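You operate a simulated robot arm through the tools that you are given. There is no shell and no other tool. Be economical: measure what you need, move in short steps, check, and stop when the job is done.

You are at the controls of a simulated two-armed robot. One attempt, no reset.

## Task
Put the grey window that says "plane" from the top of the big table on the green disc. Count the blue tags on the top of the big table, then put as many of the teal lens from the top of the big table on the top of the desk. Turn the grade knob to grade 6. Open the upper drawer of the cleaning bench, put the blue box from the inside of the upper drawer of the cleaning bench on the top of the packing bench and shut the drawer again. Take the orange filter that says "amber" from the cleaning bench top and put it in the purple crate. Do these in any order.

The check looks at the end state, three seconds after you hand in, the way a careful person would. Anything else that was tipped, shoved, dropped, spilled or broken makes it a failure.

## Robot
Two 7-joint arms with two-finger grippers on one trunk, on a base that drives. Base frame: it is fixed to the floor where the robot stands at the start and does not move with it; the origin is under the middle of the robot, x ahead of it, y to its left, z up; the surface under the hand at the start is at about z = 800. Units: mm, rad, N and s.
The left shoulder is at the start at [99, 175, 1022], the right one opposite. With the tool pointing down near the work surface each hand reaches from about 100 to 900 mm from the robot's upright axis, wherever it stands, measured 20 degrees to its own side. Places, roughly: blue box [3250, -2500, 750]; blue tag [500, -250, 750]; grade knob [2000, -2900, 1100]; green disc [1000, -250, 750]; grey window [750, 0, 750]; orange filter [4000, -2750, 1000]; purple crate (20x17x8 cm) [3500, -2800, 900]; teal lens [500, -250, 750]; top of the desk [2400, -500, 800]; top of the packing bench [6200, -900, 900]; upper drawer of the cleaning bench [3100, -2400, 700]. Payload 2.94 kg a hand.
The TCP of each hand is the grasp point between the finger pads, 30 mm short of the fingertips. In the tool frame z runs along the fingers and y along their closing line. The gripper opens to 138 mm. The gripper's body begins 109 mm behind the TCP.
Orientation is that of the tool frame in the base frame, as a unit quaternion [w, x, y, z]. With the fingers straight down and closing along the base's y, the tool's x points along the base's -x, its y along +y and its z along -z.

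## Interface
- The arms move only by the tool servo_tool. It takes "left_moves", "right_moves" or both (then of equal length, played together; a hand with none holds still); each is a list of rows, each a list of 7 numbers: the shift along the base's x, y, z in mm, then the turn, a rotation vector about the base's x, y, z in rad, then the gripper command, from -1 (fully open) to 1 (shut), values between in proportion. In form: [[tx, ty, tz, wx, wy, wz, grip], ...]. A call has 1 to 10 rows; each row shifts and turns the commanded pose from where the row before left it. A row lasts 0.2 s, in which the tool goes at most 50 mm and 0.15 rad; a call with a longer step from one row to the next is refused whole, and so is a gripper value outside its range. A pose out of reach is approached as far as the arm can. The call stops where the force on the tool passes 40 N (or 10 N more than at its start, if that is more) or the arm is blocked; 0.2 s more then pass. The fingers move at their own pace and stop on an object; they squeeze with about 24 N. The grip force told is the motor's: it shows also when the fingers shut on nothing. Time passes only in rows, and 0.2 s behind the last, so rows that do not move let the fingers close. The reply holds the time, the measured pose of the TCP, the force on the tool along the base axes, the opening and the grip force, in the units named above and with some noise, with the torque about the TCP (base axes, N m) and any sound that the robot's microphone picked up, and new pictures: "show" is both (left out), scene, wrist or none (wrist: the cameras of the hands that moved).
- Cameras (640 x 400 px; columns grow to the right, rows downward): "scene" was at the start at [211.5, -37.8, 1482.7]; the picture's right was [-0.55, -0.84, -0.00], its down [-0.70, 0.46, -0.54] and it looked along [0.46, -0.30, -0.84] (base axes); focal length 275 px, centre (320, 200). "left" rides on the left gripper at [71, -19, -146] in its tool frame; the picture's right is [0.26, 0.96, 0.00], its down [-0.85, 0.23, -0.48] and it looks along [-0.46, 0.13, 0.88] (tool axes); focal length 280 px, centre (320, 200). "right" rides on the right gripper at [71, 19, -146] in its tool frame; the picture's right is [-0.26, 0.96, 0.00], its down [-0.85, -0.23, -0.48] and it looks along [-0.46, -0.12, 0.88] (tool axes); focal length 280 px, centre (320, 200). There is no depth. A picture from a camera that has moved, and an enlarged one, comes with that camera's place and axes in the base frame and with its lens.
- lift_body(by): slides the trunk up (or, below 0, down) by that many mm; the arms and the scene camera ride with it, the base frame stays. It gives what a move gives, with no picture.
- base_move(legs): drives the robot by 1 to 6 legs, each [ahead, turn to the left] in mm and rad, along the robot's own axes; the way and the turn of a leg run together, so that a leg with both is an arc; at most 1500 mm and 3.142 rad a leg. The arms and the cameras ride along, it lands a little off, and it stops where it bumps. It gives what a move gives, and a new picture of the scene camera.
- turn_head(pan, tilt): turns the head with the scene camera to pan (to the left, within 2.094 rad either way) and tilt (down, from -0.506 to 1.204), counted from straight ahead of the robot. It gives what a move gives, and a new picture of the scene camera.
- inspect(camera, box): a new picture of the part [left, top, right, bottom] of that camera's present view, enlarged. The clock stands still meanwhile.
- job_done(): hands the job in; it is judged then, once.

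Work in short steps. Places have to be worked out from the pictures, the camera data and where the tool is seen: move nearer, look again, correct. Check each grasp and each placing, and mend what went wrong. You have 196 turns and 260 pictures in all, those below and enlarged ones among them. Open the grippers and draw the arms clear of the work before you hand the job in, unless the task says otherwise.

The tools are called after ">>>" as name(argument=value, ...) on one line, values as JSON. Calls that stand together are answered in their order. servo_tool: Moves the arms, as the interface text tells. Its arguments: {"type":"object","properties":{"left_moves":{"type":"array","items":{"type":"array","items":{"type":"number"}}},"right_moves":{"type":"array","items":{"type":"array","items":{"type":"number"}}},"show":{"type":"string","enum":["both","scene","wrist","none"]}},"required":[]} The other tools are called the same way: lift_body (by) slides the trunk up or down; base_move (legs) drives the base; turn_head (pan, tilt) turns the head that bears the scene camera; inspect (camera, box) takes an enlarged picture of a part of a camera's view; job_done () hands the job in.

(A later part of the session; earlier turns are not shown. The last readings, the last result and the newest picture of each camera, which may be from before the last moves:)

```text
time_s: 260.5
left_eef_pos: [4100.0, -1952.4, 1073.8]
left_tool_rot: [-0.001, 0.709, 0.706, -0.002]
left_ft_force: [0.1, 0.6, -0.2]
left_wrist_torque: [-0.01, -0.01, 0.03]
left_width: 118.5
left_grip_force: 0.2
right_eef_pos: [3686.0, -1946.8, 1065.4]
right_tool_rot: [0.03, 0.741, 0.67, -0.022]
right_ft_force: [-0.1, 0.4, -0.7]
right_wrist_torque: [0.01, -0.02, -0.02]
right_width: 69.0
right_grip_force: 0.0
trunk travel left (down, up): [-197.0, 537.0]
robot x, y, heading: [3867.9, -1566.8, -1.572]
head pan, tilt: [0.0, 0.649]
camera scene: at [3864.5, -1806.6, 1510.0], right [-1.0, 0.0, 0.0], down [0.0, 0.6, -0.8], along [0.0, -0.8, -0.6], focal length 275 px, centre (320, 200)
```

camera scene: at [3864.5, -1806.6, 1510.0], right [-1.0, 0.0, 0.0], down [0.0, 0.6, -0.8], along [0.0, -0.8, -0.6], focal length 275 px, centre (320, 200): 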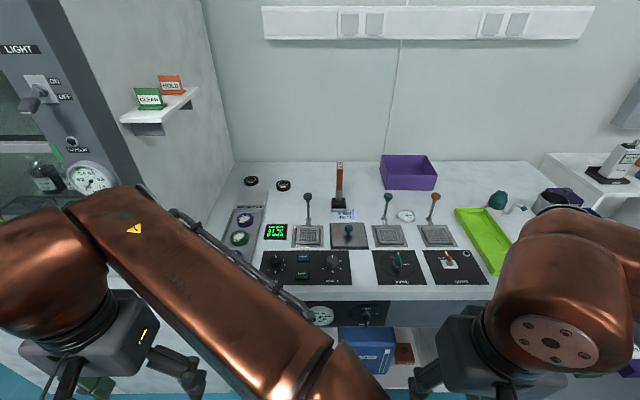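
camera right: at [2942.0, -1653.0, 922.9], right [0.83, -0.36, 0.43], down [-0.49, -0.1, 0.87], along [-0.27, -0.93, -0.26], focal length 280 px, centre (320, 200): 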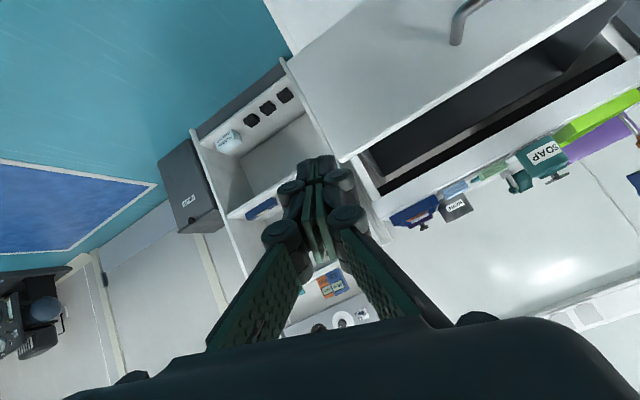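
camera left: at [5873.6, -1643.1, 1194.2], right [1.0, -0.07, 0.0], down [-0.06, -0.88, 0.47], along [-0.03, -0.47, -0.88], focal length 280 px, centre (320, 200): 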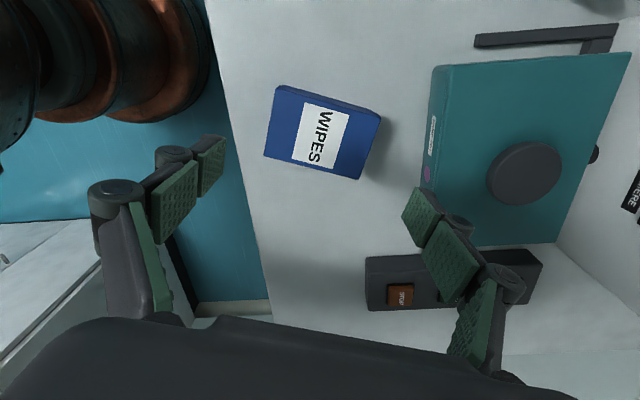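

Shift the left hand inward (hood on the left), then drive forward 400.

>>> servo_tool(left_moves=[[-35, 0, 0, 0, 0, 0, -0.72], [-35, 0, 0, 0, 0, 0, -0.72], [-30, 0, 0, 0, 0, 0, -0.72]], show="none")

>>> base_move(legs=[[200, 0]])

>>> base_move(legs=[[200, 0]])

```text
time_s: 261.3
left_eef_pos: [4063.6, -2000.0, 1094.9]
left_tool_rot: [-0.003, 0.71, 0.705, -0.002]
left_ft_force: [-0.3, 0.1, 0.1]
left_wrist_torque: [0.01, 0.01, -0.02]
left_width: 118.6
left_grip_force: 0.0
left hand out of reach, approached as far as the arm can: row 1, 2, 3
right_eef_pos: [3686.1, -1947.0, 1064.2]
right_tool_rot: [0.03, 0.741, 0.67, -0.022]
right_ft_force: [-0.2, 1.2, 0.5]
right_wrist_torque: [0.02, -0.02, -0.01]
right_width: 68.9
right_grip_force: 0.1
trunk travel left (down, up): [-197.0, 537.0]
robot x, y, heading: [3863.7, -1566.9, -1.573]
head pan, tilt: [0.0, 0.649]
```

```text
time_s: 262.9
left_eef_pos: [4063.7, -2200.3, 1093.0]
left_tool_rot: [-0.004, 0.709, 0.705, -0.001]
left_ft_force: [-0.5, -0.9, -0.7]
left_wrist_torque: [0.05, 0.0, -0.02]
left_width: 118.7
left_grip_force: 0.1
right_eef_pos: [3686.3, -2148.5, 1064.1]
right_tool_rot: [0.03, 0.741, 0.671, -0.022]
right_ft_force: [-0.2, -1.0, 0.2]
right_wrist_torque: [0.05, -0.01, 0.0]
right_width: 68.9
right_grip_force: 0.0
trunk travel left (down, up): [-197.0, 537.0]
robot x, y, heading: [3864.7, -1765.0, -1.571]
head pan, tilt: [0.0, 0.649]
camera scene: at [3864.4, -2008.0, 1509.7], right [-1.0, 0.0, 0.0], down [0.0, 0.61, -0.8], along [0.0, -0.8, -0.61], focal length 275 px, centre (320, 200)
```

scene: 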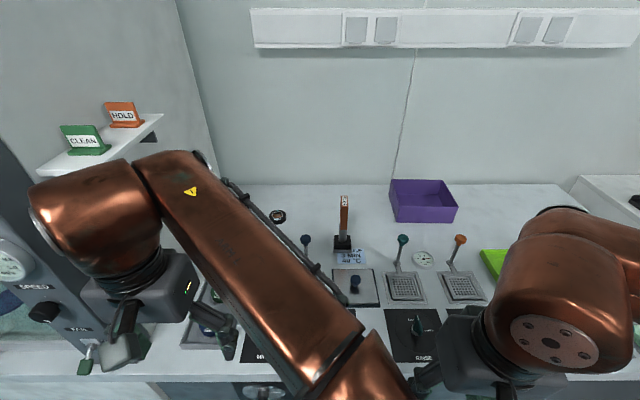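

```text
time_s: 264.5
left_eef_pos: [4062.3, -2399.3, 1094.1]
left_tool_rot: [-0.004, 0.71, 0.704, -0.001]
left_ft_force: [0.5, -0.8, -0.4]
left_wrist_torque: [0.05, -0.02, 0.03]
left_width: 118.9
left_grip_force: 0.0
right_eef_pos: [3684.9, -2345.3, 1063.9]
right_tool_rot: [0.029, 0.741, 0.67, -0.021]
right_ft_force: [0.2, -0.4, -0.8]
right_wrist_torque: [0.03, -0.01, -0.04]
right_width: 68.9
right_grip_force: 0.1
trunk travel left (down, up): [-197.0, 537.0]
robot x, y, heading: [3865.3, -1964.8, -1.579]
head pan, tilt: [0.0, 0.649]
camera scene: at [3863.4, -2206.8, 1509.7], right [-1.0, 0.0, 0.0], down [0.0, 0.61, -0.8], along [0.0, -0.8, -0.61], focal length 275 px, centre (320, 200)
```

scene: 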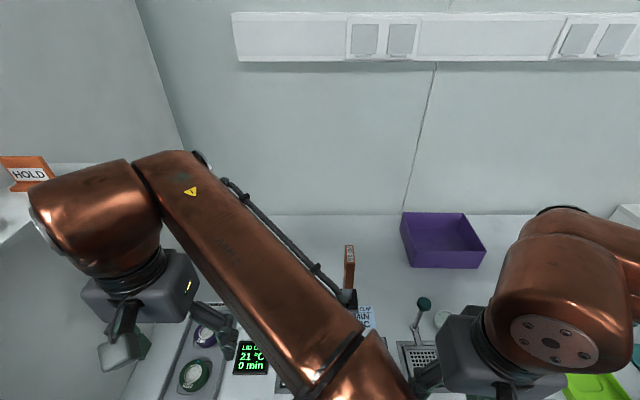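

The wrist is near the wall shelf height, so lower the left hand straight down before going further.

>>> servo_tool(left_moves=[[0, 0, -30, 0, 0, 0, -0.4], [0, 0, -30, 0, 0, 0, -0.4], [0, 0, -30, 0, 0, 0, -0.4], [0, 0, -30, 0, 0, 0, -0.4], [0, 0, -30, 0, 0, 0, -0.4]], show="both")

```text
time_s: 265.7
left_eef_pos: [4071.1, -2406.0, 947.0]
left_tool_rot: [-0.005, 0.71, 0.704, -0.003]
left_ft_force: [0.1, -0.6, 0.1]
left_wrist_torque: [0.05, 0.0, 0.0]
left_width: 96.7
left_grip_force: 0.0
left hand out of reach, approached as far as the arm can: row 1, 2
right_eef_pos: [3685.0, -2345.6, 1065.4]
right_tool_rot: [0.03, 0.742, 0.67, -0.022]
right_ft_force: [0.2, 0.0, -0.4]
right_wrist_torque: [0.03, 0.0, -0.02]
right_width: 69.2
right_grip_force: 0.0
trunk travel left (down, up): [-197.0, 537.0]
robot x, y, heading: [3867.5, -1966.7, -1.572]
head pan, tilt: [0.0, 0.649]
camera scene: at [3863.5, -2205.6, 1509.9], right [-1.0, 0.0, 0.0], down [0.0, 0.61, -0.8], along [0.0, -0.8, -0.61], focal length 275 px, centre (320, 200)
camera left: at [4052.7, -2335.1, 1092.8], right [0.97, 0.25, -0.01], down [0.23, -0.85, 0.47], along [0.11, -0.46, -0.88], focal length 280 px, centre (320, 200)
```

scene: 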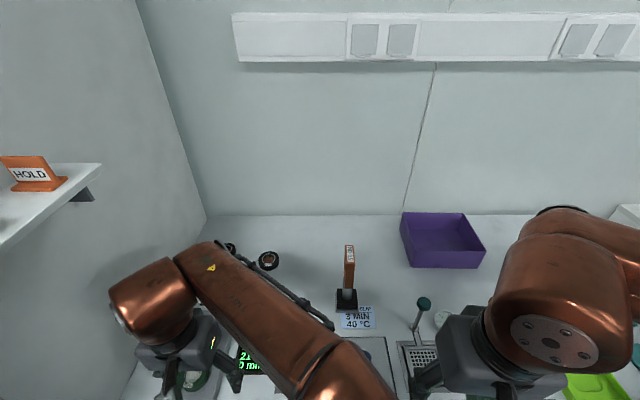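
left: 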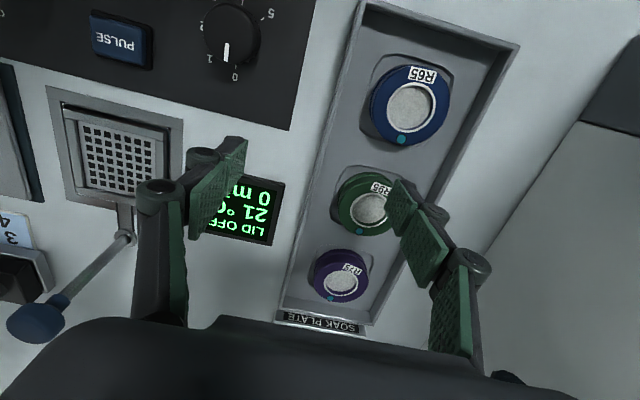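

Advance over the soak plate to above the AMBER ring.

>>> servo_tool(left_moves=[[12, -40, 3, 0, 0, 0, -0.4], [12, -40, 3, 0, 0, 0, -0.4], [12, -40, 3, 0, 0, 0, -0.4], [12, -40, 0, 0, 0, 0, -0.4], [10, -40, 0, 0, 0, 0, -0.4], [10, -40, 0, 0, 0, 0, -0.4], [9, -40, 0, 0, 0, 0, -0.4], [9, -40, 0, 0, 0, 0, -0.4], [0, -40, 0, 0, 0, 0, -0.4], [0, 0, 0, 0, 0, 0, -0.4]], show="both")

```text
time_s: 267.9
left_eef_pos: [4155.2, -2764.7, 954.5]
left_tool_rot: [-0.004, 0.709, 0.705, -0.001]
left_ft_force: [0.2, 0.5, -0.3]
left_wrist_torque: [0.01, 0.0, -0.02]
left_width: 96.8
left_grip_force: 0.1
right_eef_pos: [3683.4, -2345.0, 1066.0]
right_tool_rot: [0.03, 0.742, 0.67, -0.023]
right_ft_force: [-0.6, -0.4, 0.3]
right_wrist_torque: [0.0, -0.02, -0.02]
right_width: 69.2
right_grip_force: 0.1
trunk travel left (down, up): [-197.0, 537.0]
robot x, y, heading: [3867.4, -1966.9, -1.577]
head pan, tilt: [0.0, 0.649]
camera scene: at [3863.1, -2205.2, 1510.0], right [-1.0, 0.0, 0.0], down [0.0, 0.6, -0.8], along [0.0, -0.8, -0.6], focal length 275 px, centre (320, 200)
camera left: at [4136.2, -2692.8, 1101.3], right [0.97, 0.25, -0.01], down [0.23, -0.85, 0.47], along [0.11, -0.46, -0.88], focal length 280 px, centre (320, 200)
```

scene: 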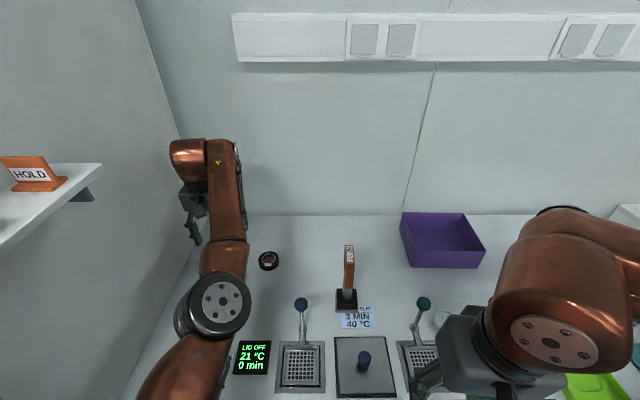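
left: 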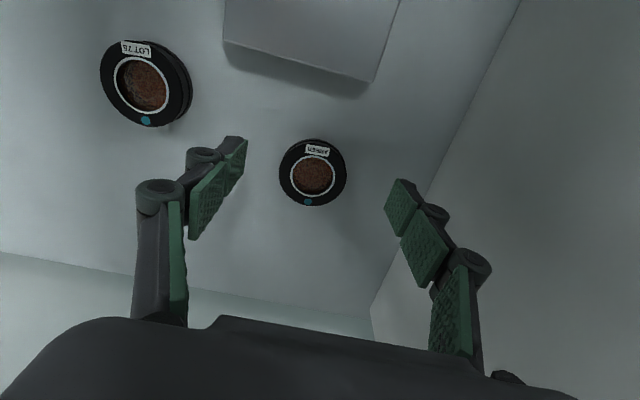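

AMBER ring at ≈[4152,-2787]. Align and descend to z≈888.

>>> servo_tool(left_moves=[[-3, -22, 0, 0, 0, 0, -0.4], [0, 0, -25, 0, 0, 0, -0.4], [0, 0, -25, 0, 0, 0, -0.4], [0, 0, -16, 0, 0, 0, -0.4], [0, 0, 0, 0, 0, 0, -0.4]], show="wrist")

```text
time_s: 269.1
left_eef_pos: [4153.2, -2785.3, 890.5]
left_tool_rot: [-0.002, 0.711, 0.703, -0.001]
left_ft_force: [0.0, 0.2, 0.8]
left_wrist_torque: [-0.01, -0.03, 0.03]
left_width: 96.5
left_grip_force: 0.1
right_eef_pos: [3684.4, -2343.4, 1064.0]
right_tool_rot: [0.03, 0.741, 0.671, -0.021]
right_ft_force: [0.2, -0.1, -0.4]
right_wrist_torque: [-0.01, -0.01, 0.0]
right_width: 68.9
right_grip_force: 0.2
trunk travel left (down, up): [-197.0, 537.0]
robot x, y, heading: [3866.0, -1964.5, -1.574]
head pan, tilt: [0.0, 0.649]
camera left: at [4135.4, -2715.0, 1035.7], right [0.97, 0.25, -0.01], down [0.23, -0.85, 0.47], along [0.11, -0.46, -0.88], focal length 280 px, centre (320, 200)
```

left: 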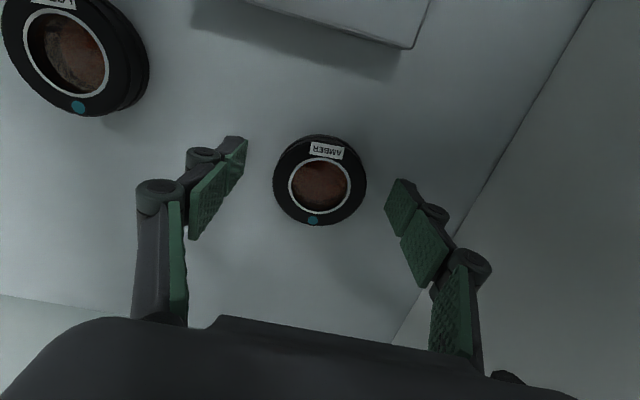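

Label "AMBER" confirmed and geometry matches earlier grasps. Close and lift.

>>> servo_tool(left_moves=[[0, 0, -2, 0, 0, 0, 0], [0, 0, 0, 0, 0, 0, 1], [0, 0, 0, 0, 0, 0, 1], [0, 0, 0, 0, 0, 0, 1], [0, 0, 0, 0, 0, 0, 1], [0, 0, 15, 0, 0, 0, 1], [0, 0, 25, 0, 0, 0, 1], [0, 0, 25, 0, 0, 0, 1], [0, 0, 15, 0, 0, 0, 1]], show="wrist")

```text
time_s: 271.1
left_eef_pos: [4153.7, -2785.8, 966.3]
left_tool_rot: [-0.004, 0.71, 0.704, -0.002]
left_ft_force: [0.7, -0.5, -1.1]
left_wrist_torque: [0.03, -0.01, 0.0]
left_width: 58.5
left_grip_force: 24.1
right_eef_pos: [3685.9, -2344.9, 1064.9]
right_tool_rot: [0.029, 0.742, 0.67, -0.023]
right_ft_force: [-0.3, -0.8, 0.2]
right_wrist_torque: [-0.01, 0.03, -0.01]
right_width: 69.0
right_grip_force: 0.2
trunk travel left (down, up): [-197.0, 537.0]
robot x, y, heading: [3863.6, -1964.9, -1.574]
head pan, tilt: [0.0, 0.649]
camera left: at [4136.0, -2714.7, 1113.0], right [0.97, 0.25, -0.01], down [0.23, -0.85, 0.47], along [0.11, -0.46, -0.88], focal length 280 px, centre (320, 200)
```

left: 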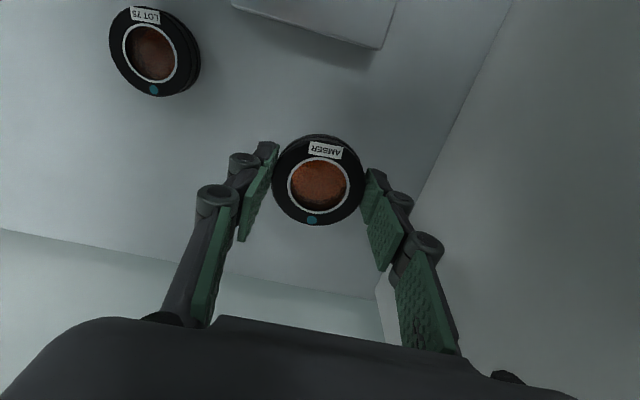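

AMBER filter held. Retract the hand low past the shelf, then back the base off.

>>> servo_tool(left_moves=[[-9, 40, 0, 0, 0, 0, 1], [-9, 40, 3, 0, 0, 0, 1], [-9, 40, 3, 0, 0, 0, 1], [-10, 40, 3, 0, 0, 0, 1], [-10, 40, 3, 0, 0, 0, 1], [-10, 40, 3, 0, 0, 0, 1], [-12, 40, 3, 0, 0, 0, 1], [-12, 40, 3, 0, 0, 0, 1], [-5, 35, 3, 0, 0, 0, 1]], show="none")

>>> base_move(legs=[[-350, 0]])

```text
time_s: 273.1
left_eef_pos: [4066.0, -2427.7, 993.7]
left_tool_rot: [-0.003, 0.71, 0.704, -0.001]
left_ft_force: [0.0, 0.1, -1.7]
left_wrist_torque: [-0.04, -0.01, 0.02]
left_width: 58.6
left_grip_force: 23.8
right_eef_pos: [3685.2, -2344.4, 1065.2]
right_tool_rot: [0.029, 0.741, 0.67, -0.023]
right_ft_force: [0.3, 0.7, -1.1]
right_wrist_torque: [-0.07, 0.0, -0.01]
right_width: 68.9
right_grip_force: 0.1
trunk travel left (down, up): [-197.0, 537.0]
robot x, y, heading: [3863.0, -1966.6, -1.575]
head pan, tilt: [0.0, 0.649]
```

```text
time_s: 275.4
left_eef_pos: [4068.2, -2070.7, 993.4]
left_tool_rot: [-0.004, 0.708, 0.706, -0.002]
left_ft_force: [-0.9, 0.4, -0.9]
left_wrist_torque: [-0.03, 0.05, 0.0]
left_width: 58.5
left_grip_force: 24.2
right_eef_pos: [3687.3, -1986.4, 1065.8]
right_tool_rot: [0.03, 0.74, 0.672, -0.022]
right_ft_force: [0.6, -0.1, 0.4]
right_wrist_torque: [-0.02, -0.02, 0.02]
right_width: 69.2
right_grip_force: 0.0
trunk travel left (down, up): [-197.0, 537.0]
robot x, y, heading: [3866.2, -1607.9, -1.568]
head pan, tilt: [0.0, 0.649]
camera scene: at [3864.9, -1846.3, 1510.2], right [-1.0, 0.0, 0.0], down [0.0, 0.6, -0.8], along [0.0, -0.8, -0.6], focal length 275 px, centre (320, 200)
```

scene: 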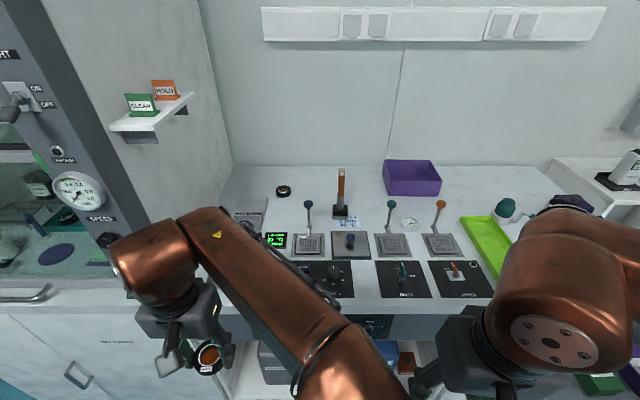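

Raise the hand, turn right 0.5, then drive diagonally so the crate comes within left-hand reach.

>>> servo_tool(left_moves=[[0, 0, 30, 0, 0, 0, 1], [0, 0, 30, 0, 0, 0, 1], [0, 0, 30, 0, 0, 0, 1]], show="none")

>>> base_move(legs=[[0, -0.17], [0, -0.17], [0, -0.17], [250, 0]])

```text
time_s: 276.2
left_eef_pos: [4069.8, -2071.6, 1082.7]
left_tool_rot: [-0.003, 0.709, 0.706, -0.002]
left_ft_force: [0.1, 0.4, -1.5]
left_wrist_torque: [0.02, 0.01, -0.03]
left_width: 58.3
left_grip_force: 23.8
right_eef_pos: [3686.8, -1986.2, 1064.8]
right_tool_rot: [0.03, 0.739, 0.672, -0.022]
right_ft_force: [0.3, 0.0, 0.5]
right_wrist_torque: [0.02, 0.01, -0.01]
right_width: 69.0
right_grip_force: 0.0
trunk travel left (down, up): [-197.0, 537.0]
robot x, y, heading: [3866.2, -1607.8, -1.57]
head pan, tilt: [0.0, 0.649]
```

```text
time_s: 280.1
left_eef_pos: [3692.6, -2330.1, 1081.2]
left_tool_rot: [-0.003, 0.864, 0.503, 0.001]
left_ft_force: [0.3, -0.7, -0.9]
left_wrist_torque: [0.05, -0.03, 0.02]
left_width: 58.3
left_grip_force: 24.1
right_eef_pos: [3401.5, -2071.0, 1064.9]
right_tool_rot: [0.023, 0.886, 0.463, -0.028]
right_ft_force: [0.3, -0.3, 0.2]
right_wrist_torque: [0.05, -0.04, 0.01]
right_width: 69.1
right_grip_force: 0.1
trunk travel left (down, up): [-197.0, 537.0]
robot x, y, heading: [3742.0, -1823.5, -2.079]
head pan, tilt: [0.0, 0.649]
camera scene: at [3624.3, -2036.4, 1509.7], right [-0.87, 0.49, 0.0], down [0.3, 0.53, -0.8], along [-0.39, -0.69, -0.61], focal length 275 px, centre (320, 200)
```

scene: 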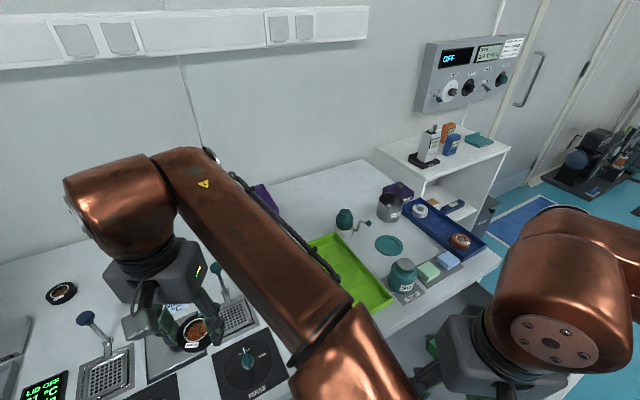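

>>> base_move(legs=[[160, 0]])

>>> turn_head(pan=0.3, tilt=0.7)

>>> inspect(camera="left", box=[0, 0, 640, 400])

```text
time_s: 281.5
left_eef_pos: [3615.2, -2465.6, 1086.9]
left_tool_rot: [-0.001, 0.865, 0.501, -0.004]
left_ft_force: [-0.2, -0.1, 0.2]
left_wrist_torque: [-0.11, 0.06, -0.02]
left_width: 58.6
left_grip_force: 24.5
right_eef_pos: [3326.1, -2205.1, 1069.4]
right_tool_rot: [0.026, 0.886, 0.462, -0.033]
right_ft_force: [0.5, 0.6, 0.0]
right_wrist_torque: [-0.06, 0.01, -0.01]
right_width: 69.2
right_grip_force: 0.0
trunk travel left (down, up): [-197.0, 537.0]
robot x, y, heading: [3664.4, -1971.5, -2.08]
head pan, tilt: [0.0, 0.649]
camera scene: at [3548.5, -2169.9, 1511.7], right [-0.87, 0.49, 0.0], down [0.3, 0.52, -0.8], along [-0.39, -0.7, -0.6], focal length 275 px, centre (320, 200)
```

scene: 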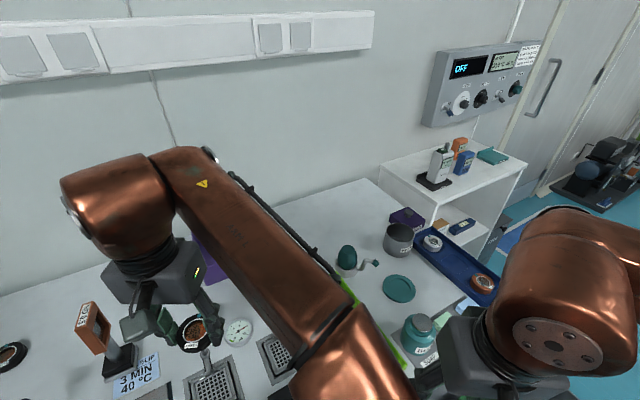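

```text
time_s: 282.3
left_eef_pos: [3613.4, -2468.5, 1085.1]
left_tool_rot: [-0.003, 0.865, 0.502, -0.002]
left_ft_force: [0.2, 0.1, -0.4]
left_wrist_torque: [-0.04, 0.02, -0.02]
left_width: 58.2
left_grip_force: 24.4
right_eef_pos: [3323.5, -2207.8, 1066.4]
right_tool_rot: [0.025, 0.886, 0.462, -0.03]
right_ft_force: [0.1, -0.3, -0.6]
right_wrist_torque: [-0.02, 0.0, -0.03]
right_width: 68.8
right_grip_force: 0.1
trunk travel left (down, up): [-197.0, 537.0]
robot x, y, heading: [3663.3, -1966.7, -2.085]
head pan, tilt: [0.3, 0.7]
camera scene: at [3570.3, -2182.0, 1505.8], right [-0.98, 0.21, 0.0], down [0.14, 0.63, -0.77], along [-0.16, -0.75, -0.64], focal length 275 px, centre (320, 200)
```

scene: 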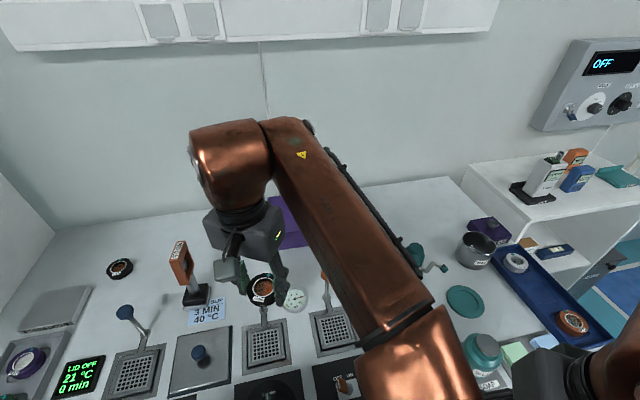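

```text
1.00 times, centred on (320, 200) of left (not enlarged: the box is as wide or as high as the picture)
camera zoom: at [3631.9, -2397.0, 1230.2], right [0.97, -0.25, -0.01], down [-0.22, -0.85, 0.48], along [-0.13, -0.46, -0.88], focal length 280 px, centre (320, 200)
```

zoom: 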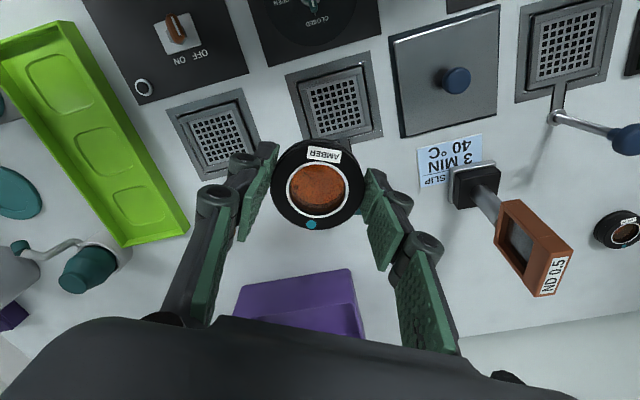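

Crate centre ≈[3500,-2822]. Move the filter over it.

>>> servo_tool(left_moves=[[-12.5, -39, 0, 0, 0, 0, 1], [-12.5, -39, 0, 0, 0, 0, 1], [-12.5, -39, 0, 0, 0, 0, 1], [-12.5, -39, 0, 0, 0, 0, 1], [-12.5, -39, 0, 0, 0, 0, 1], [-12.5, -39, 0, 0, 0, 0, 1], [-12.5, -39, 0, 0, 0, 0, 1], [-12.5, -39, 0, 0, 0, 0, 1], [-13, -42, 0, 0, 0, 0, 1], [0, 0, 0, 0, 0, 0, 1]], show="both")

```text
time_s: 284.5
left_eef_pos: [3518.1, -2782.8, 1084.7]
left_tool_rot: [-0.004, 0.864, 0.503, -0.003]
left_ft_force: [1.4, 0.1, -0.3]
left_wrist_torque: [0.03, 0.1, -0.01]
left_width: 58.3
left_grip_force: 24.3
left hand out of reach, approached as far as the arm can: row 9
right_eef_pos: [3325.6, -2209.6, 1065.8]
right_tool_rot: [0.023, 0.886, 0.463, -0.029]
right_ft_force: [0.6, -0.5, 0.2]
right_wrist_torque: [0.07, 0.08, -0.02]
right_width: 69.0
right_grip_force: 0.0
trunk travel left (down, up): [-197.0, 537.0]
robot x, y, heading: [3662.6, -1968.4, -2.083]
head pan, tilt: [0.3, 0.7]
camera scene: at [3572.2, -2184.0, 1505.6], right [-0.98, 0.21, 0.0], down [0.14, 0.63, -0.76], along [-0.16, -0.75, -0.64], focal length 275 px, centre (320, 200)
camera left: at [3536.5, -2712.6, 1230.0], right [0.97, -0.25, -0.01], down [-0.22, -0.85, 0.47], along [-0.13, -0.46, -0.88], focal length 280 px, centre (320, 200)
```

scene: 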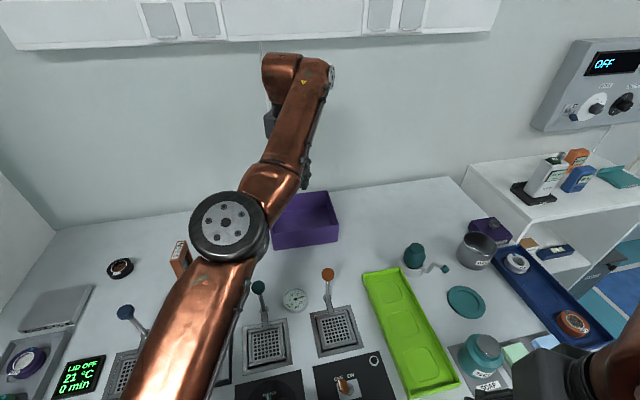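
left: 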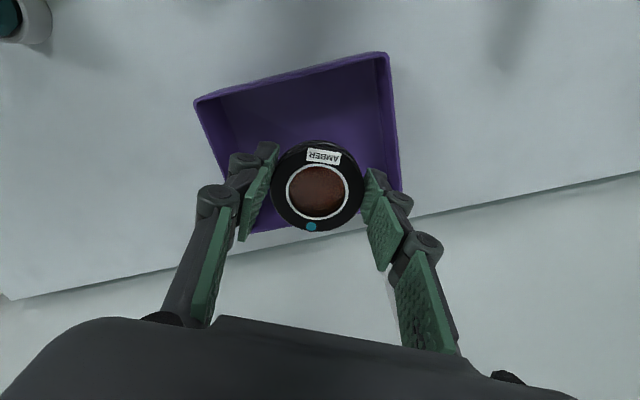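

Crate centre ≈[3498,-2797]. Lower gradually, watching the elbow over the teal lever.

>>> servo_tool(left_moves=[[-10, -7, -20, 0, 0, 0, 1], [-10, -7, -30, 0, 0, 0, 1], [0, 0, -30, 0, 0, 0, 1], [0, 0, 0, 0, 0, 0, 1]], show="both")

```text
time_s: 285.5
left_eef_pos: [3494.0, -2791.6, 1007.6]
left_tool_rot: [-0.002, 0.865, 0.501, -0.002]
left_ft_force: [-0.7, 0.4, 0.1]
left_wrist_torque: [0.0, -0.02, -0.01]
left_width: 58.3
left_grip_force: 24.2
right_eef_pos: [3324.4, -2208.9, 1066.1]
right_tool_rot: [0.024, 0.886, 0.462, -0.029]
right_ft_force: [0.2, -0.2, -0.2]
right_wrist_torque: [-0.03, 0.01, -0.01]
right_width: 68.9
right_grip_force: 0.1
trunk travel left (down, up): [-197.0, 537.0]
robot x, y, heading: [3667.9, -1967.8, -2.083]
head pan, tilt: [0.3, 0.7]
camera scene: at [3570.6, -2182.1, 1505.9], right [-0.98, 0.21, 0.0], down [0.14, 0.63, -0.77], along [-0.16, -0.75, -0.64], focal length 275 px, centre (320, 200)
camera left: at [3513.0, -2720.6, 1152.4], right [0.97, -0.25, -0.01], down [-0.22, -0.85, 0.48], along [-0.13, -0.46, -0.88], focal length 280 px, centre (320, 200)
```

scene: 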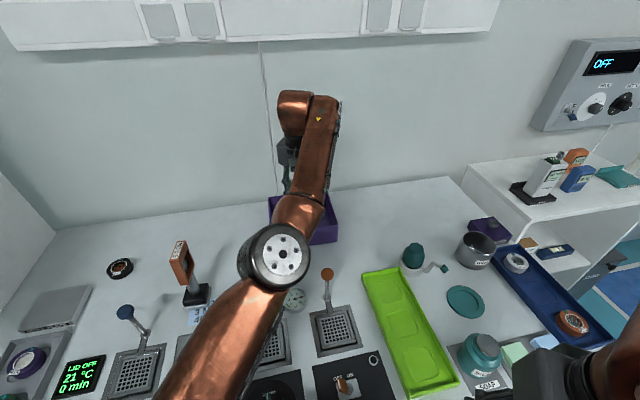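
left: 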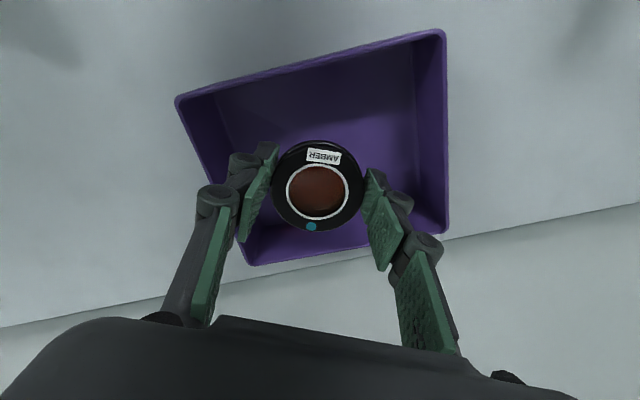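

Ring is over the crate. To keep the elbow above the lever, raise the trunk 150 mm, then lower the hand.

>>> lift_body(by=150)

>>> servo_tool(left_moves=[[0, 0, -40, 0, 0, 0, 1], [0, 0, -40, 0, 0, 0, 1], [0, 0, -40, 0, 0, 0, 1], [0, 0, -40, 0, 0, 0, 1], [0, 0, -35, 0, 0, 0, 1], [0, 0, 0, 0, 0, 0, 1]], show="both")

```text
time_s: 287.2
left_eef_pos: [3515.1, -2758.2, 1233.5]
left_tool_rot: [0.025, 0.864, 0.501, -0.049]
left_ft_force: [-0.1, -0.8, -0.4]
left_wrist_torque: [0.04, 0.03, -0.01]
left_width: 58.1
left_grip_force: 24.3
right_eef_pos: [3323.5, -2209.7, 1215.7]
right_tool_rot: [0.024, 0.887, 0.461, -0.029]
right_ft_force: [-1.0, -0.3, 0.0]
right_wrist_torque: [0.01, -0.02, -0.04]
right_width: 69.1
right_grip_force: 0.1
trunk travel left (down, up): [-347.0, 387.0]
robot x, y, heading: [3665.4, -1970.1, -2.085]
head pan, tilt: [0.3, 0.7]
```

```text
time_s: 288.6
left_eef_pos: [3517.5, -2756.3, 1039.8]
left_tool_rot: [0.026, 0.864, 0.501, -0.05]
left_ft_force: [-0.3, -0.3, -0.5]
left_wrist_torque: [-0.01, 0.0, -0.01]
left_width: 58.1
left_grip_force: 23.5
right_eef_pos: [3324.1, -2208.6, 1216.0]
right_tool_rot: [0.024, 0.886, 0.462, -0.029]
right_ft_force: [0.0, 1.1, 0.0]
right_wrist_torque: [-0.05, 0.02, 0.02]
right_width: 69.1
right_grip_force: 0.1
trunk travel left (down, up): [-347.0, 387.0]
robot x, y, heading: [3664.8, -1967.8, -2.085]
head pan, tilt: [0.3, 0.7]
camera scene: at [3621.6, -2091.3, 1661.8], right [-0.98, 0.21, 0.0], down [0.14, 0.63, -0.77], along [-0.16, -0.75, -0.64], focal length 275 px, centre (320, 200)
camera left: at [3543.2, -2671.6, 1176.8], right [0.97, -0.25, -0.03], down [-0.19, -0.8, 0.57], along [-0.17, -0.54, -0.82], focal length 280 px, centre (320, 200)
```

scene: 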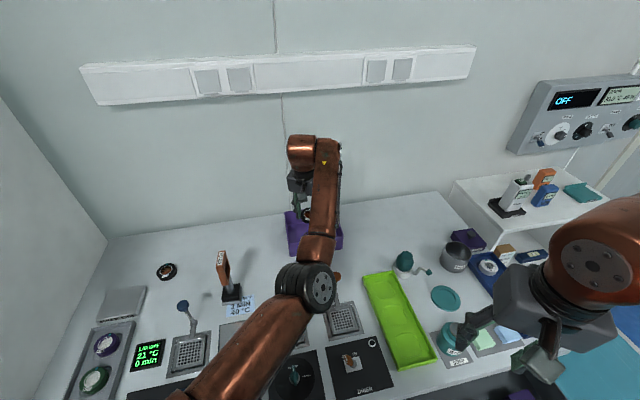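
left: 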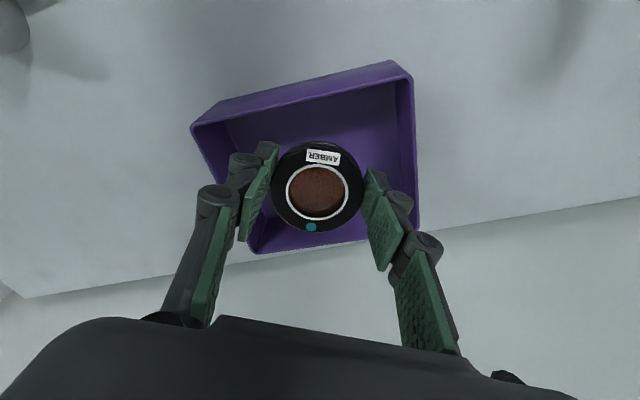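

Drive 45 mm forward to regain reach, then level and lower.

>>> base_move(legs=[[45, 0]])

>>> turn_head(pan=0.35, tilt=0.85)

>>> servo_tool(left_moves=[[0, 0, -10, 0.05, -0.03, 0, 1], [0, 0, -20, 0.045, -0.03, 0, 1], [0, 0, -20, 0, 0, 0, 1], [0, 0, 0, 0, 0, 0, 1]], show="both")

```text
time_s: 290.1
left_eef_pos: [3498.1, -2789.4, 1051.7]
left_tool_rot: [0.04, 0.863, 0.499, -0.069]
left_ft_force: [0.9, -0.9, -0.2]
left_wrist_torque: [0.05, -0.02, -0.02]
left_width: 58.4
left_grip_force: 24.3
right_eef_pos: [3311.0, -2229.3, 1221.0]
right_tool_rot: [0.029, 0.886, 0.461, -0.039]
right_ft_force: [-1.2, -1.1, 0.6]
right_wrist_torque: [0.07, -0.05, 0.01]
right_width: 69.1
right_grip_force: 0.1
trunk travel left (down, up): [-347.0, 387.0]
robot x, y, heading: [3642.2, -2007.5, -2.087]
head pan, tilt: [0.3, 0.7]
stopped in leg 1: the robot was blocked; the commanded pose is now the measured one
camera scene: at [3588.9, -2149.7, 1661.3], right [-0.98, 0.21, 0.0], down [0.14, 0.64, -0.76], along [-0.16, -0.74, -0.65], focal length 275 px, centre (320, 200)
```

scene: 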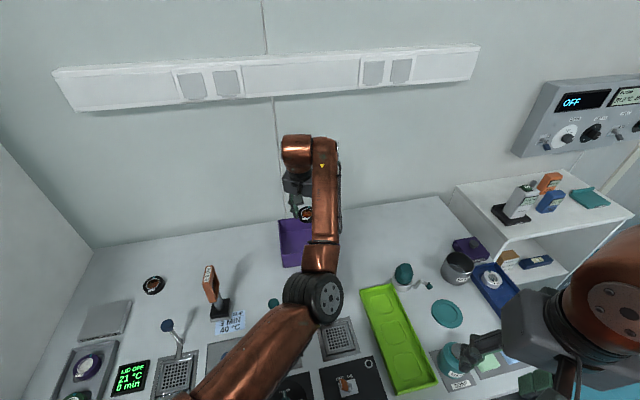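

```text
time_s: 290.8
left_eef_pos: [3501.0, -2783.0, 1052.5]
left_tool_rot: [0.038, 0.863, 0.5, -0.068]
left_ft_force: [0.2, -1.1, -1.2]
left_wrist_torque: [0.1, -0.03, 0.0]
left_width: 58.3
left_grip_force: 23.9
right_eef_pos: [3312.8, -2225.8, 1221.6]
right_tool_rot: [0.03, 0.886, 0.462, -0.04]
right_ft_force: [0.2, -0.5, -0.1]
right_wrist_torque: [0.06, -0.02, 0.02]
right_width: 68.8
right_grip_force: 0.2
trunk travel left (down, up): [-347.0, 387.0]
robot x, y, heading: [3638.1, -2007.7, -2.085]
head pan, tilt: [0.351, 0.85]
camera scene: at [3599.8, -2133.0, 1649.0], right [-0.99, 0.16, 0.0], down [0.12, 0.74, -0.66], along [-0.11, -0.65, -0.75], focal length 275 px, centre (320, 200)
```

scene: 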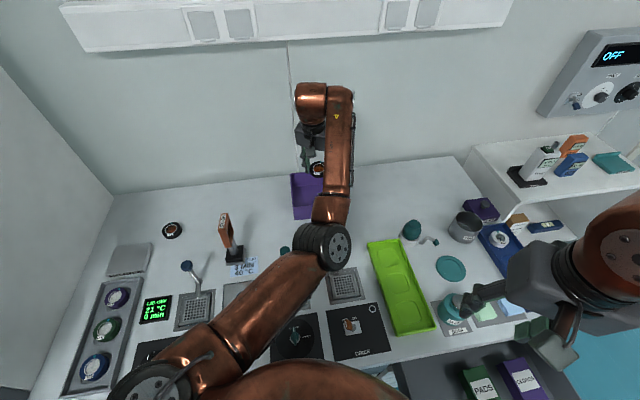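

```text
time_s: 291.8
left_eef_pos: [3503.8, -2778.3, 1006.8]
left_tool_rot: [0.012, 0.865, 0.501, -0.018]
left_ft_force: [-0.7, 0.4, -0.2]
left_wrist_torque: [-0.02, -0.01, -0.01]
left_width: 58.7
left_grip_force: 24.8
right_eef_pos: [3315.0, -2221.3, 1221.2]
right_tool_rot: [0.032, 0.885, 0.463, -0.043]
right_ft_force: [0.6, 0.8, 0.0]
right_wrist_torque: [0.03, 0.01, 0.01]
right_width: 68.8
right_grip_force: 0.0
trunk travel left (down, up): [-347.0, 387.0]
robot x, y, heading: [3645.0, -2007.4, -2.085]
head pan, tilt: [0.351, 0.85]
camera scene: at [3604.1, -2125.8, 1649.3], right [-0.99, 0.16, 0.0], down [0.12, 0.74, -0.66], along [-0.11, -0.65, -0.75], focal length 275 px, centre (320, 200)
camera left: at [3523.9, -2701.3, 1149.1], right [0.97, -0.25, -0.01], down [-0.21, -0.83, 0.51], along [-0.14, -0.5, -0.86], focal length 280 px, centre (320, 200)
```

scene: 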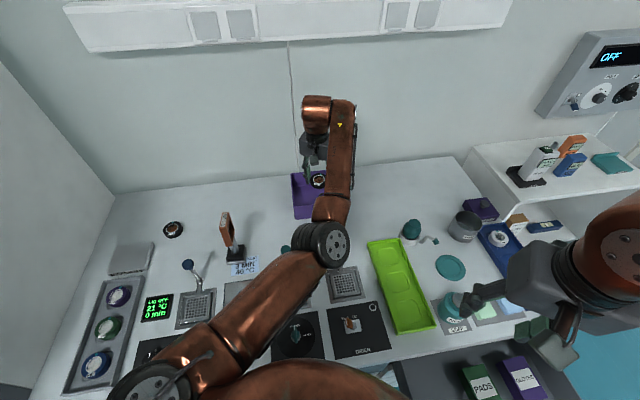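
left: 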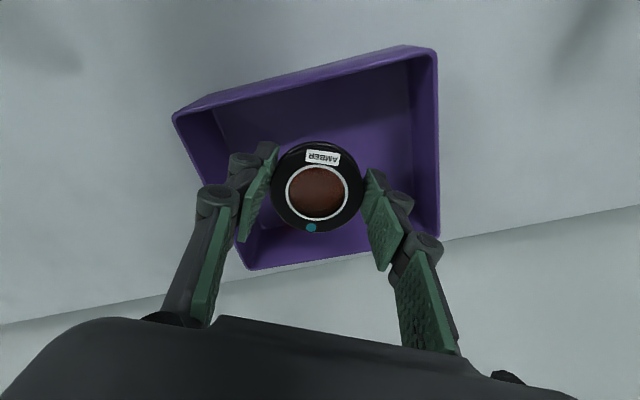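

Well centred. Lower into the crate until contact.

>>> servo_tool(left_moves=[[0, -6, -25, 0.02, -0.02, 0, 1], [0, 0, -25, 0, 0, 0, 1], [0, 0, -20, 0, 0, 0, 1], [0, 0, -15, 0, 0, 0, 1], [0, 0, -8, 0, 0, 0, 1], [0, 0, -6, 0, 0, 0, 1], [0, 0, -5, 0, 0, 0, 1], [0, 0, -5, 0, 0, 0, 1]], show="both")

```text
time_s: 293.6
left_eef_pos: [3503.3, -2784.5, 897.8]
left_tool_rot: [0.009, 0.866, 0.5, -0.007]
left_ft_force: [-0.8, 0.3, -1.5]
left_wrist_torque: [0.03, 0.0, -0.01]
left_width: 58.3
left_grip_force: 24.3
right_eef_pos: [3316.8, -2220.4, 1222.4]
right_tool_rot: [0.032, 0.885, 0.463, -0.042]
right_ft_force: [0.1, -0.3, -0.2]
right_wrist_torque: [0.01, 0.02, 0.0]
right_width: 69.0
right_grip_force: 0.1
trunk travel left (down, up): [-347.0, 387.0]
robot x, y, heading: [3641.4, -2003.5, -2.086]
head pan, tilt: [0.351, 0.85]
camera scene: at [3604.4, -2125.6, 1649.4], right [-0.99, 0.16, 0.0], down [0.12, 0.74, -0.66], along [-0.11, -0.65, -0.75], focal length 275 px, centre (320, 200)
camera left: at [3521.7, -2710.2, 1042.6], right [0.97, -0.25, 0.0], down [-0.22, -0.84, 0.49], along [-0.12, -0.48, -0.87], focal length 280 px, centre (320, 200)
```

scene: 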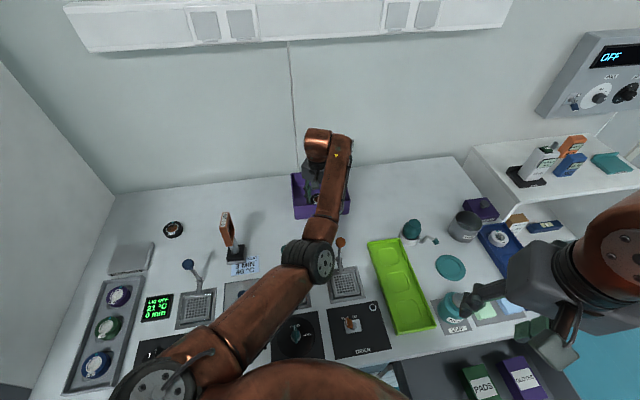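
left: 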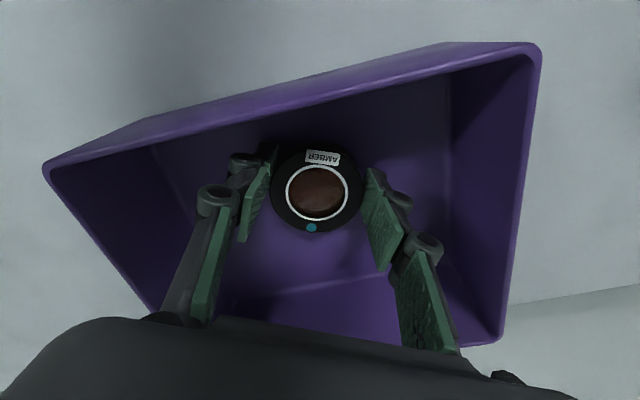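

Inside the crate; a few more mm to contact, then release gently.

>>> servo_tool(left_moves=[[0, 0, -3, 0, 0, 0, 1], [0, 0, -3, 0, 0, 0, 1], [0, 0, -3, 0, 0, 0, 1], [0, 0, -3, 0, 0, 0, 1], [0, 0, 0, 0, 0, 0, 1]], show="none")

```text
time_s: 295.0
left_eef_pos: [3503.2, -2786.8, 894.4]
left_tool_rot: [0.014, 0.865, 0.502, -0.01]
left_ft_force: [0.7, 5.9, 17.3]
left_wrist_torque: [0.7, 0.36, -0.17]
left_width: 58.2
left_grip_force: 23.7
right_eef_pos: [3315.6, -2219.8, 1221.7]
right_tool_rot: [0.032, 0.885, 0.462, -0.043]
right_ft_force: [0.0, -0.1, -1.8]
right_wrist_torque: [0.01, -0.01, 0.0]
right_width: 68.9
right_grip_force: 0.0
trunk travel left (down, up): [-347.0, 387.0]
robot x, y, heading: [3639.7, -2005.4, -2.09]
head pan, tilt: [0.351, 0.85]
stopped in row 5 (left hand): the force on the tool passed its limit at 40 N (the readings are from after the stop); the commanded pose is now the measured one
```

Contact with the crate floor. Release and lift out.

>>> servo_tool(left_moves=[[0, 0, 2, 0, 0, 0, 0.5], [0, 0, 0, 0, 0, 0, -0.2], [0, 0, 0, 0, 0, 0, -0.2], [0, 0, 0, 0, 0, 0, -0.2], [0, 0, 15, 0, 0, 0, -0.2], [0, 0, 30, 0, 0, 0, -0.2], [0, 0, 40, 0, 0, 0, -0.2], [0, 0, 40, 0, 0, 0, -0.2]], show="wrist")

```text
time_s: 296.8
left_eef_pos: [3503.0, -2786.8, 1019.3]
left_tool_rot: [0.012, 0.865, 0.502, -0.009]
left_ft_force: [0.4, -0.4, 0.3]
left_wrist_torque: [-0.01, 0.01, 0.0]
left_width: 82.8
left_grip_force: 0.1
right_eef_pos: [3316.1, -2219.9, 1222.8]
right_tool_rot: [0.032, 0.885, 0.463, -0.044]
right_ft_force: [0.4, -0.1, 0.1]
right_wrist_torque: [-0.01, 0.05, 0.02]
right_width: 69.1
right_grip_force: 0.1
trunk travel left (down, up): [-347.0, 387.0]
robot x, y, heading: [3639.5, -2003.2, -2.089]
head pan, tilt: [0.351, 0.85]
camera left: at [3521.4, -2711.4, 1163.3], right [0.97, -0.25, 0.01], down [-0.22, -0.84, 0.5], along [-0.12, -0.49, -0.87], focal length 280 px, centre (320, 200)
```

left: 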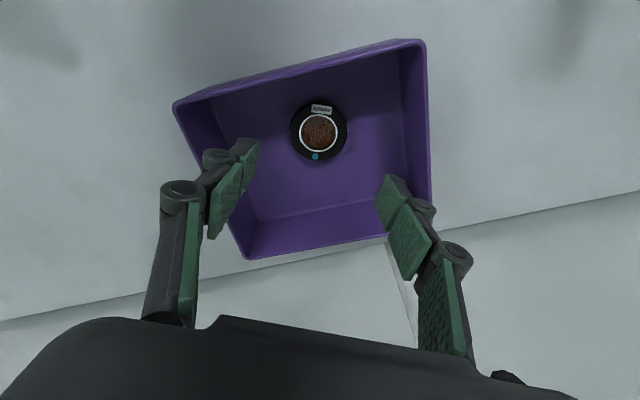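

Filter is in the crate. Raise/retract the left hand, back off and lower the trunk again.

>>> servo_tool(left_moves=[[0, 0, 40, 0, 0, 0, -0.2], [10, 20, 40, 0, 0, 0, -0.2], [15, 40, 0, 0, 0, 0, -0.2], [15, 40, 0, 0, 0, 0, -0.2], [15, 40, 0, 0, 0, 0, 0.5], [15, 40, 0, 0, 0, 0, 1], [15, 40, 0, 0, 0, 0, 1], [15, 40, 0, 0, 0, 0, 1]], show="none")

>>> base_move(legs=[[-450, 0]])

>>> lift_body(by=-150)

>>> base_move(legs=[[0, -0.3], [0, -0.3], [0, -0.3], [0, -0.37]])

```text
time_s: 298.6
left_eef_pos: [3603.8, -2527.2, 1098.6]
left_tool_rot: [0.013, 0.866, 0.5, -0.009]
left_ft_force: [0.4, 1.4, -0.6]
left_wrist_torque: [-0.03, 0.06, 0.01]
left_width: 0.0
left_grip_force: 5.6
right_eef_pos: [3318.5, -2218.7, 1223.3]
right_tool_rot: [0.032, 0.885, 0.462, -0.043]
right_ft_force: [0.3, 1.0, 0.0]
right_wrist_torque: [-0.02, 0.04, 0.02]
right_width: 69.0
right_grip_force: 0.0
trunk travel left (down, up): [-347.0, 387.0]
robot x, y, heading: [3641.1, -2007.9, -2.083]
head pan, tilt: [0.351, 0.85]
```

```text
time_s: 301.3
left_eef_pos: [3821.9, -2141.3, 1097.8]
left_tool_rot: [0.012, 0.865, 0.501, -0.009]
left_ft_force: [0.7, 0.0, 0.3]
left_wrist_torque: [-0.02, -0.02, 0.01]
left_width: 0.0
left_grip_force: 24.0
right_eef_pos: [3535.6, -1833.0, 1223.4]
right_tool_rot: [0.033, 0.885, 0.462, -0.043]
right_ft_force: [0.6, 0.5, -0.5]
right_wrist_torque: [-0.07, 0.03, 0.0]
right_width: 69.1
right_grip_force: 0.0
trunk travel left (down, up): [-347.0, 387.0]
robot x, y, heading: [3859.1, -1621.2, -2.082]
head pan, tilt: [0.351, 0.85]
camera scene: at [3823.5, -1737.6, 1649.5], right [-0.99, 0.16, 0.0], down [0.12, 0.74, -0.66], along [-0.11, -0.65, -0.75], focal length 275 px, centre (320, 200)
```

scene: 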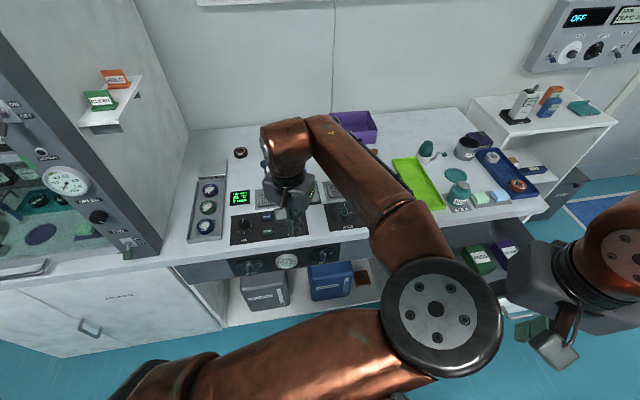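

```text
time_s: 303.1
left_eef_pos: [3820.7, -2142.2, 948.7]
left_tool_rot: [0.013, 0.866, 0.5, -0.01]
left_ft_force: [-0.7, 0.7, -1.0]
left_wrist_torque: [0.03, 0.0, -0.02]
left_width: 0.0
left_grip_force: 23.8
right_eef_pos: [3535.1, -1832.2, 1072.9]
right_tool_rot: [0.032, 0.885, 0.463, -0.043]
right_ft_force: [0.3, 0.9, 0.0]
right_wrist_torque: [-0.03, 0.02, 0.0]
right_width: 69.0
right_grip_force: 0.1
trunk travel left (down, up): [-197.0, 537.0]
robot x, y, heading: [3858.3, -1620.3, -2.082]
head pan, tilt: [0.351, 0.85]
```

```text
time_s: 307.5
left_eef_pos: [3349.6, -1730.4, 948.7]
left_tool_rot: [0.004, 0.993, -0.115, -0.015]
left_ft_force: [0.2, 0.3, -0.3]
left_wrist_torque: [0.0, 0.01, -0.03]
left_width: 0.2
left_grip_force: 24.1
right_eef_pos: [3562.8, -1369.1, 1072.3]
right_tool_rot: [0.001, 0.986, -0.158, -0.053]
right_ft_force: [0.0, 0.2, -0.3]
right_wrist_torque: [0.0, -0.01, 0.0]
right_width: 69.3
right_grip_force: 0.1
trunk travel left (down, up): [-197.0, 537.0]
robot x, y, heading: [3862.3, -1620.5, 2.918]
head pan, tilt: [0.351, 0.85]
camera scene: at [3633.6, -1594.0, 1493.5], right [-0.13, 0.99, 0.0], down [0.75, 0.09, -0.66], along [-0.65, -0.08, -0.75], focal length 275 px, centre (320, 200)
```

scene: 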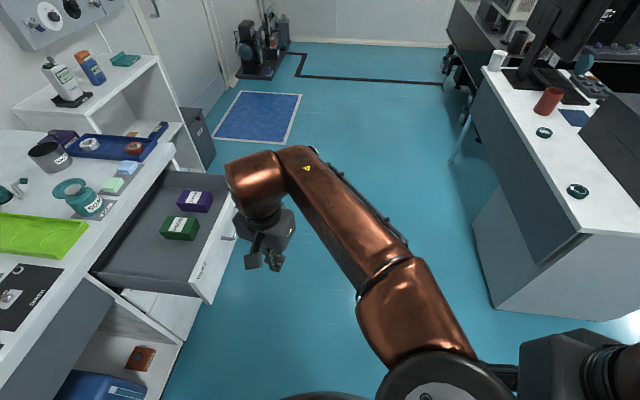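

Drive west ~720 then turn left to face the drawer.

>>> base_move(legs=[[720, 0], [0, 0.3], [0, 0.3], [0, 0.3], [0, 0.3], [0, 0.3]])

>>> base_move(legs=[[0, 0.15]])

```text
time_s: 316.3
left_eef_pos: [3241.3, -1976.8, 948.3]
left_tool_rot: [0.013, 0.807, 0.591, -0.008]
left_ft_force: [0.6, 0.5, 0.1]
left_wrist_torque: [0.01, 0.04, 0.01]
left_width: 0.0
left_grip_force: 24.1
right_eef_pos: [2898.1, -1736.2, 1072.9]
right_tool_rot: [0.037, 0.832, 0.553, -0.039]
right_ft_force: [-0.4, -0.3, 0.5]
right_wrist_torque: [0.0, 0.03, 0.0]
right_width: 69.0
right_grip_force: 0.0
trunk travel left (down, up): [-197.0, 537.0]
robot x, y, heading: [3172.0, -1459.7, -1.87]
head pan, tilt: [0.351, 0.85]
camera scene: at [3128.4, -1681.7, 1493.4], right [-1.0, -0.05, 0.0], down [-0.04, 0.75, -0.66], along [0.03, -0.66, -0.75], focal length 275 px, centre (320, 200)
```

scene: 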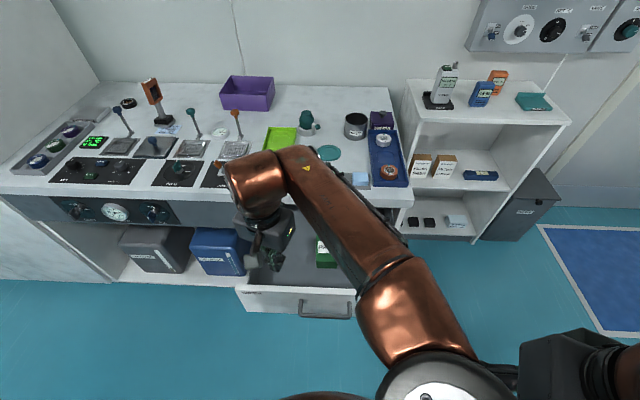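

```text
time_s: 317.3
left_eef_pos: [3317.0, -1959.9, 947.1]
left_tool_rot: [0.014, 0.762, 0.648, -0.006]
left_ft_force: [-0.1, -0.1, -0.3]
left_wrist_torque: [0.0, 0.01, 0.0]
left_width: 0.0
left_grip_force: 24.2
right_eef_pos: [2940.4, -1771.7, 1072.5]
right_tool_rot: [0.038, 0.789, 0.612, -0.037]
right_ft_force: [-0.7, 0.2, -0.3]
right_wrist_torque: [0.01, 0.04, 0.0]
right_width: 69.1
right_grip_force: 0.0
trunk travel left (down, up): [-197.0, 537.0]
robot x, y, heading: [3169.5, -1460.3, -1.727]
head pan, tilt: [0.351, 0.85]
camera scene: at [3161.6, -1685.4, 1493.4], right [-0.98, -0.19, 0.0], down [-0.15, 0.74, -0.66], along [0.13, -0.65, -0.75], focal length 275 px, centre (320, 200)
```

scene: 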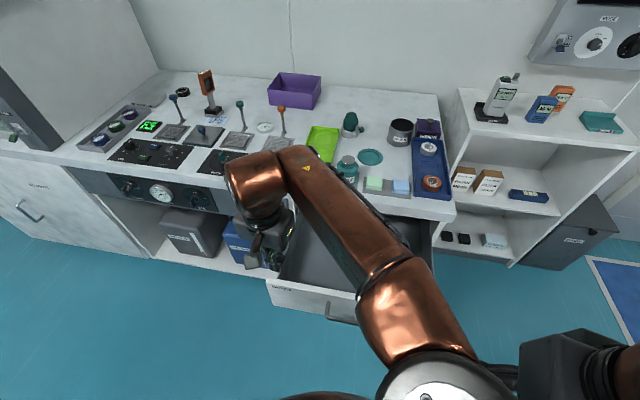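

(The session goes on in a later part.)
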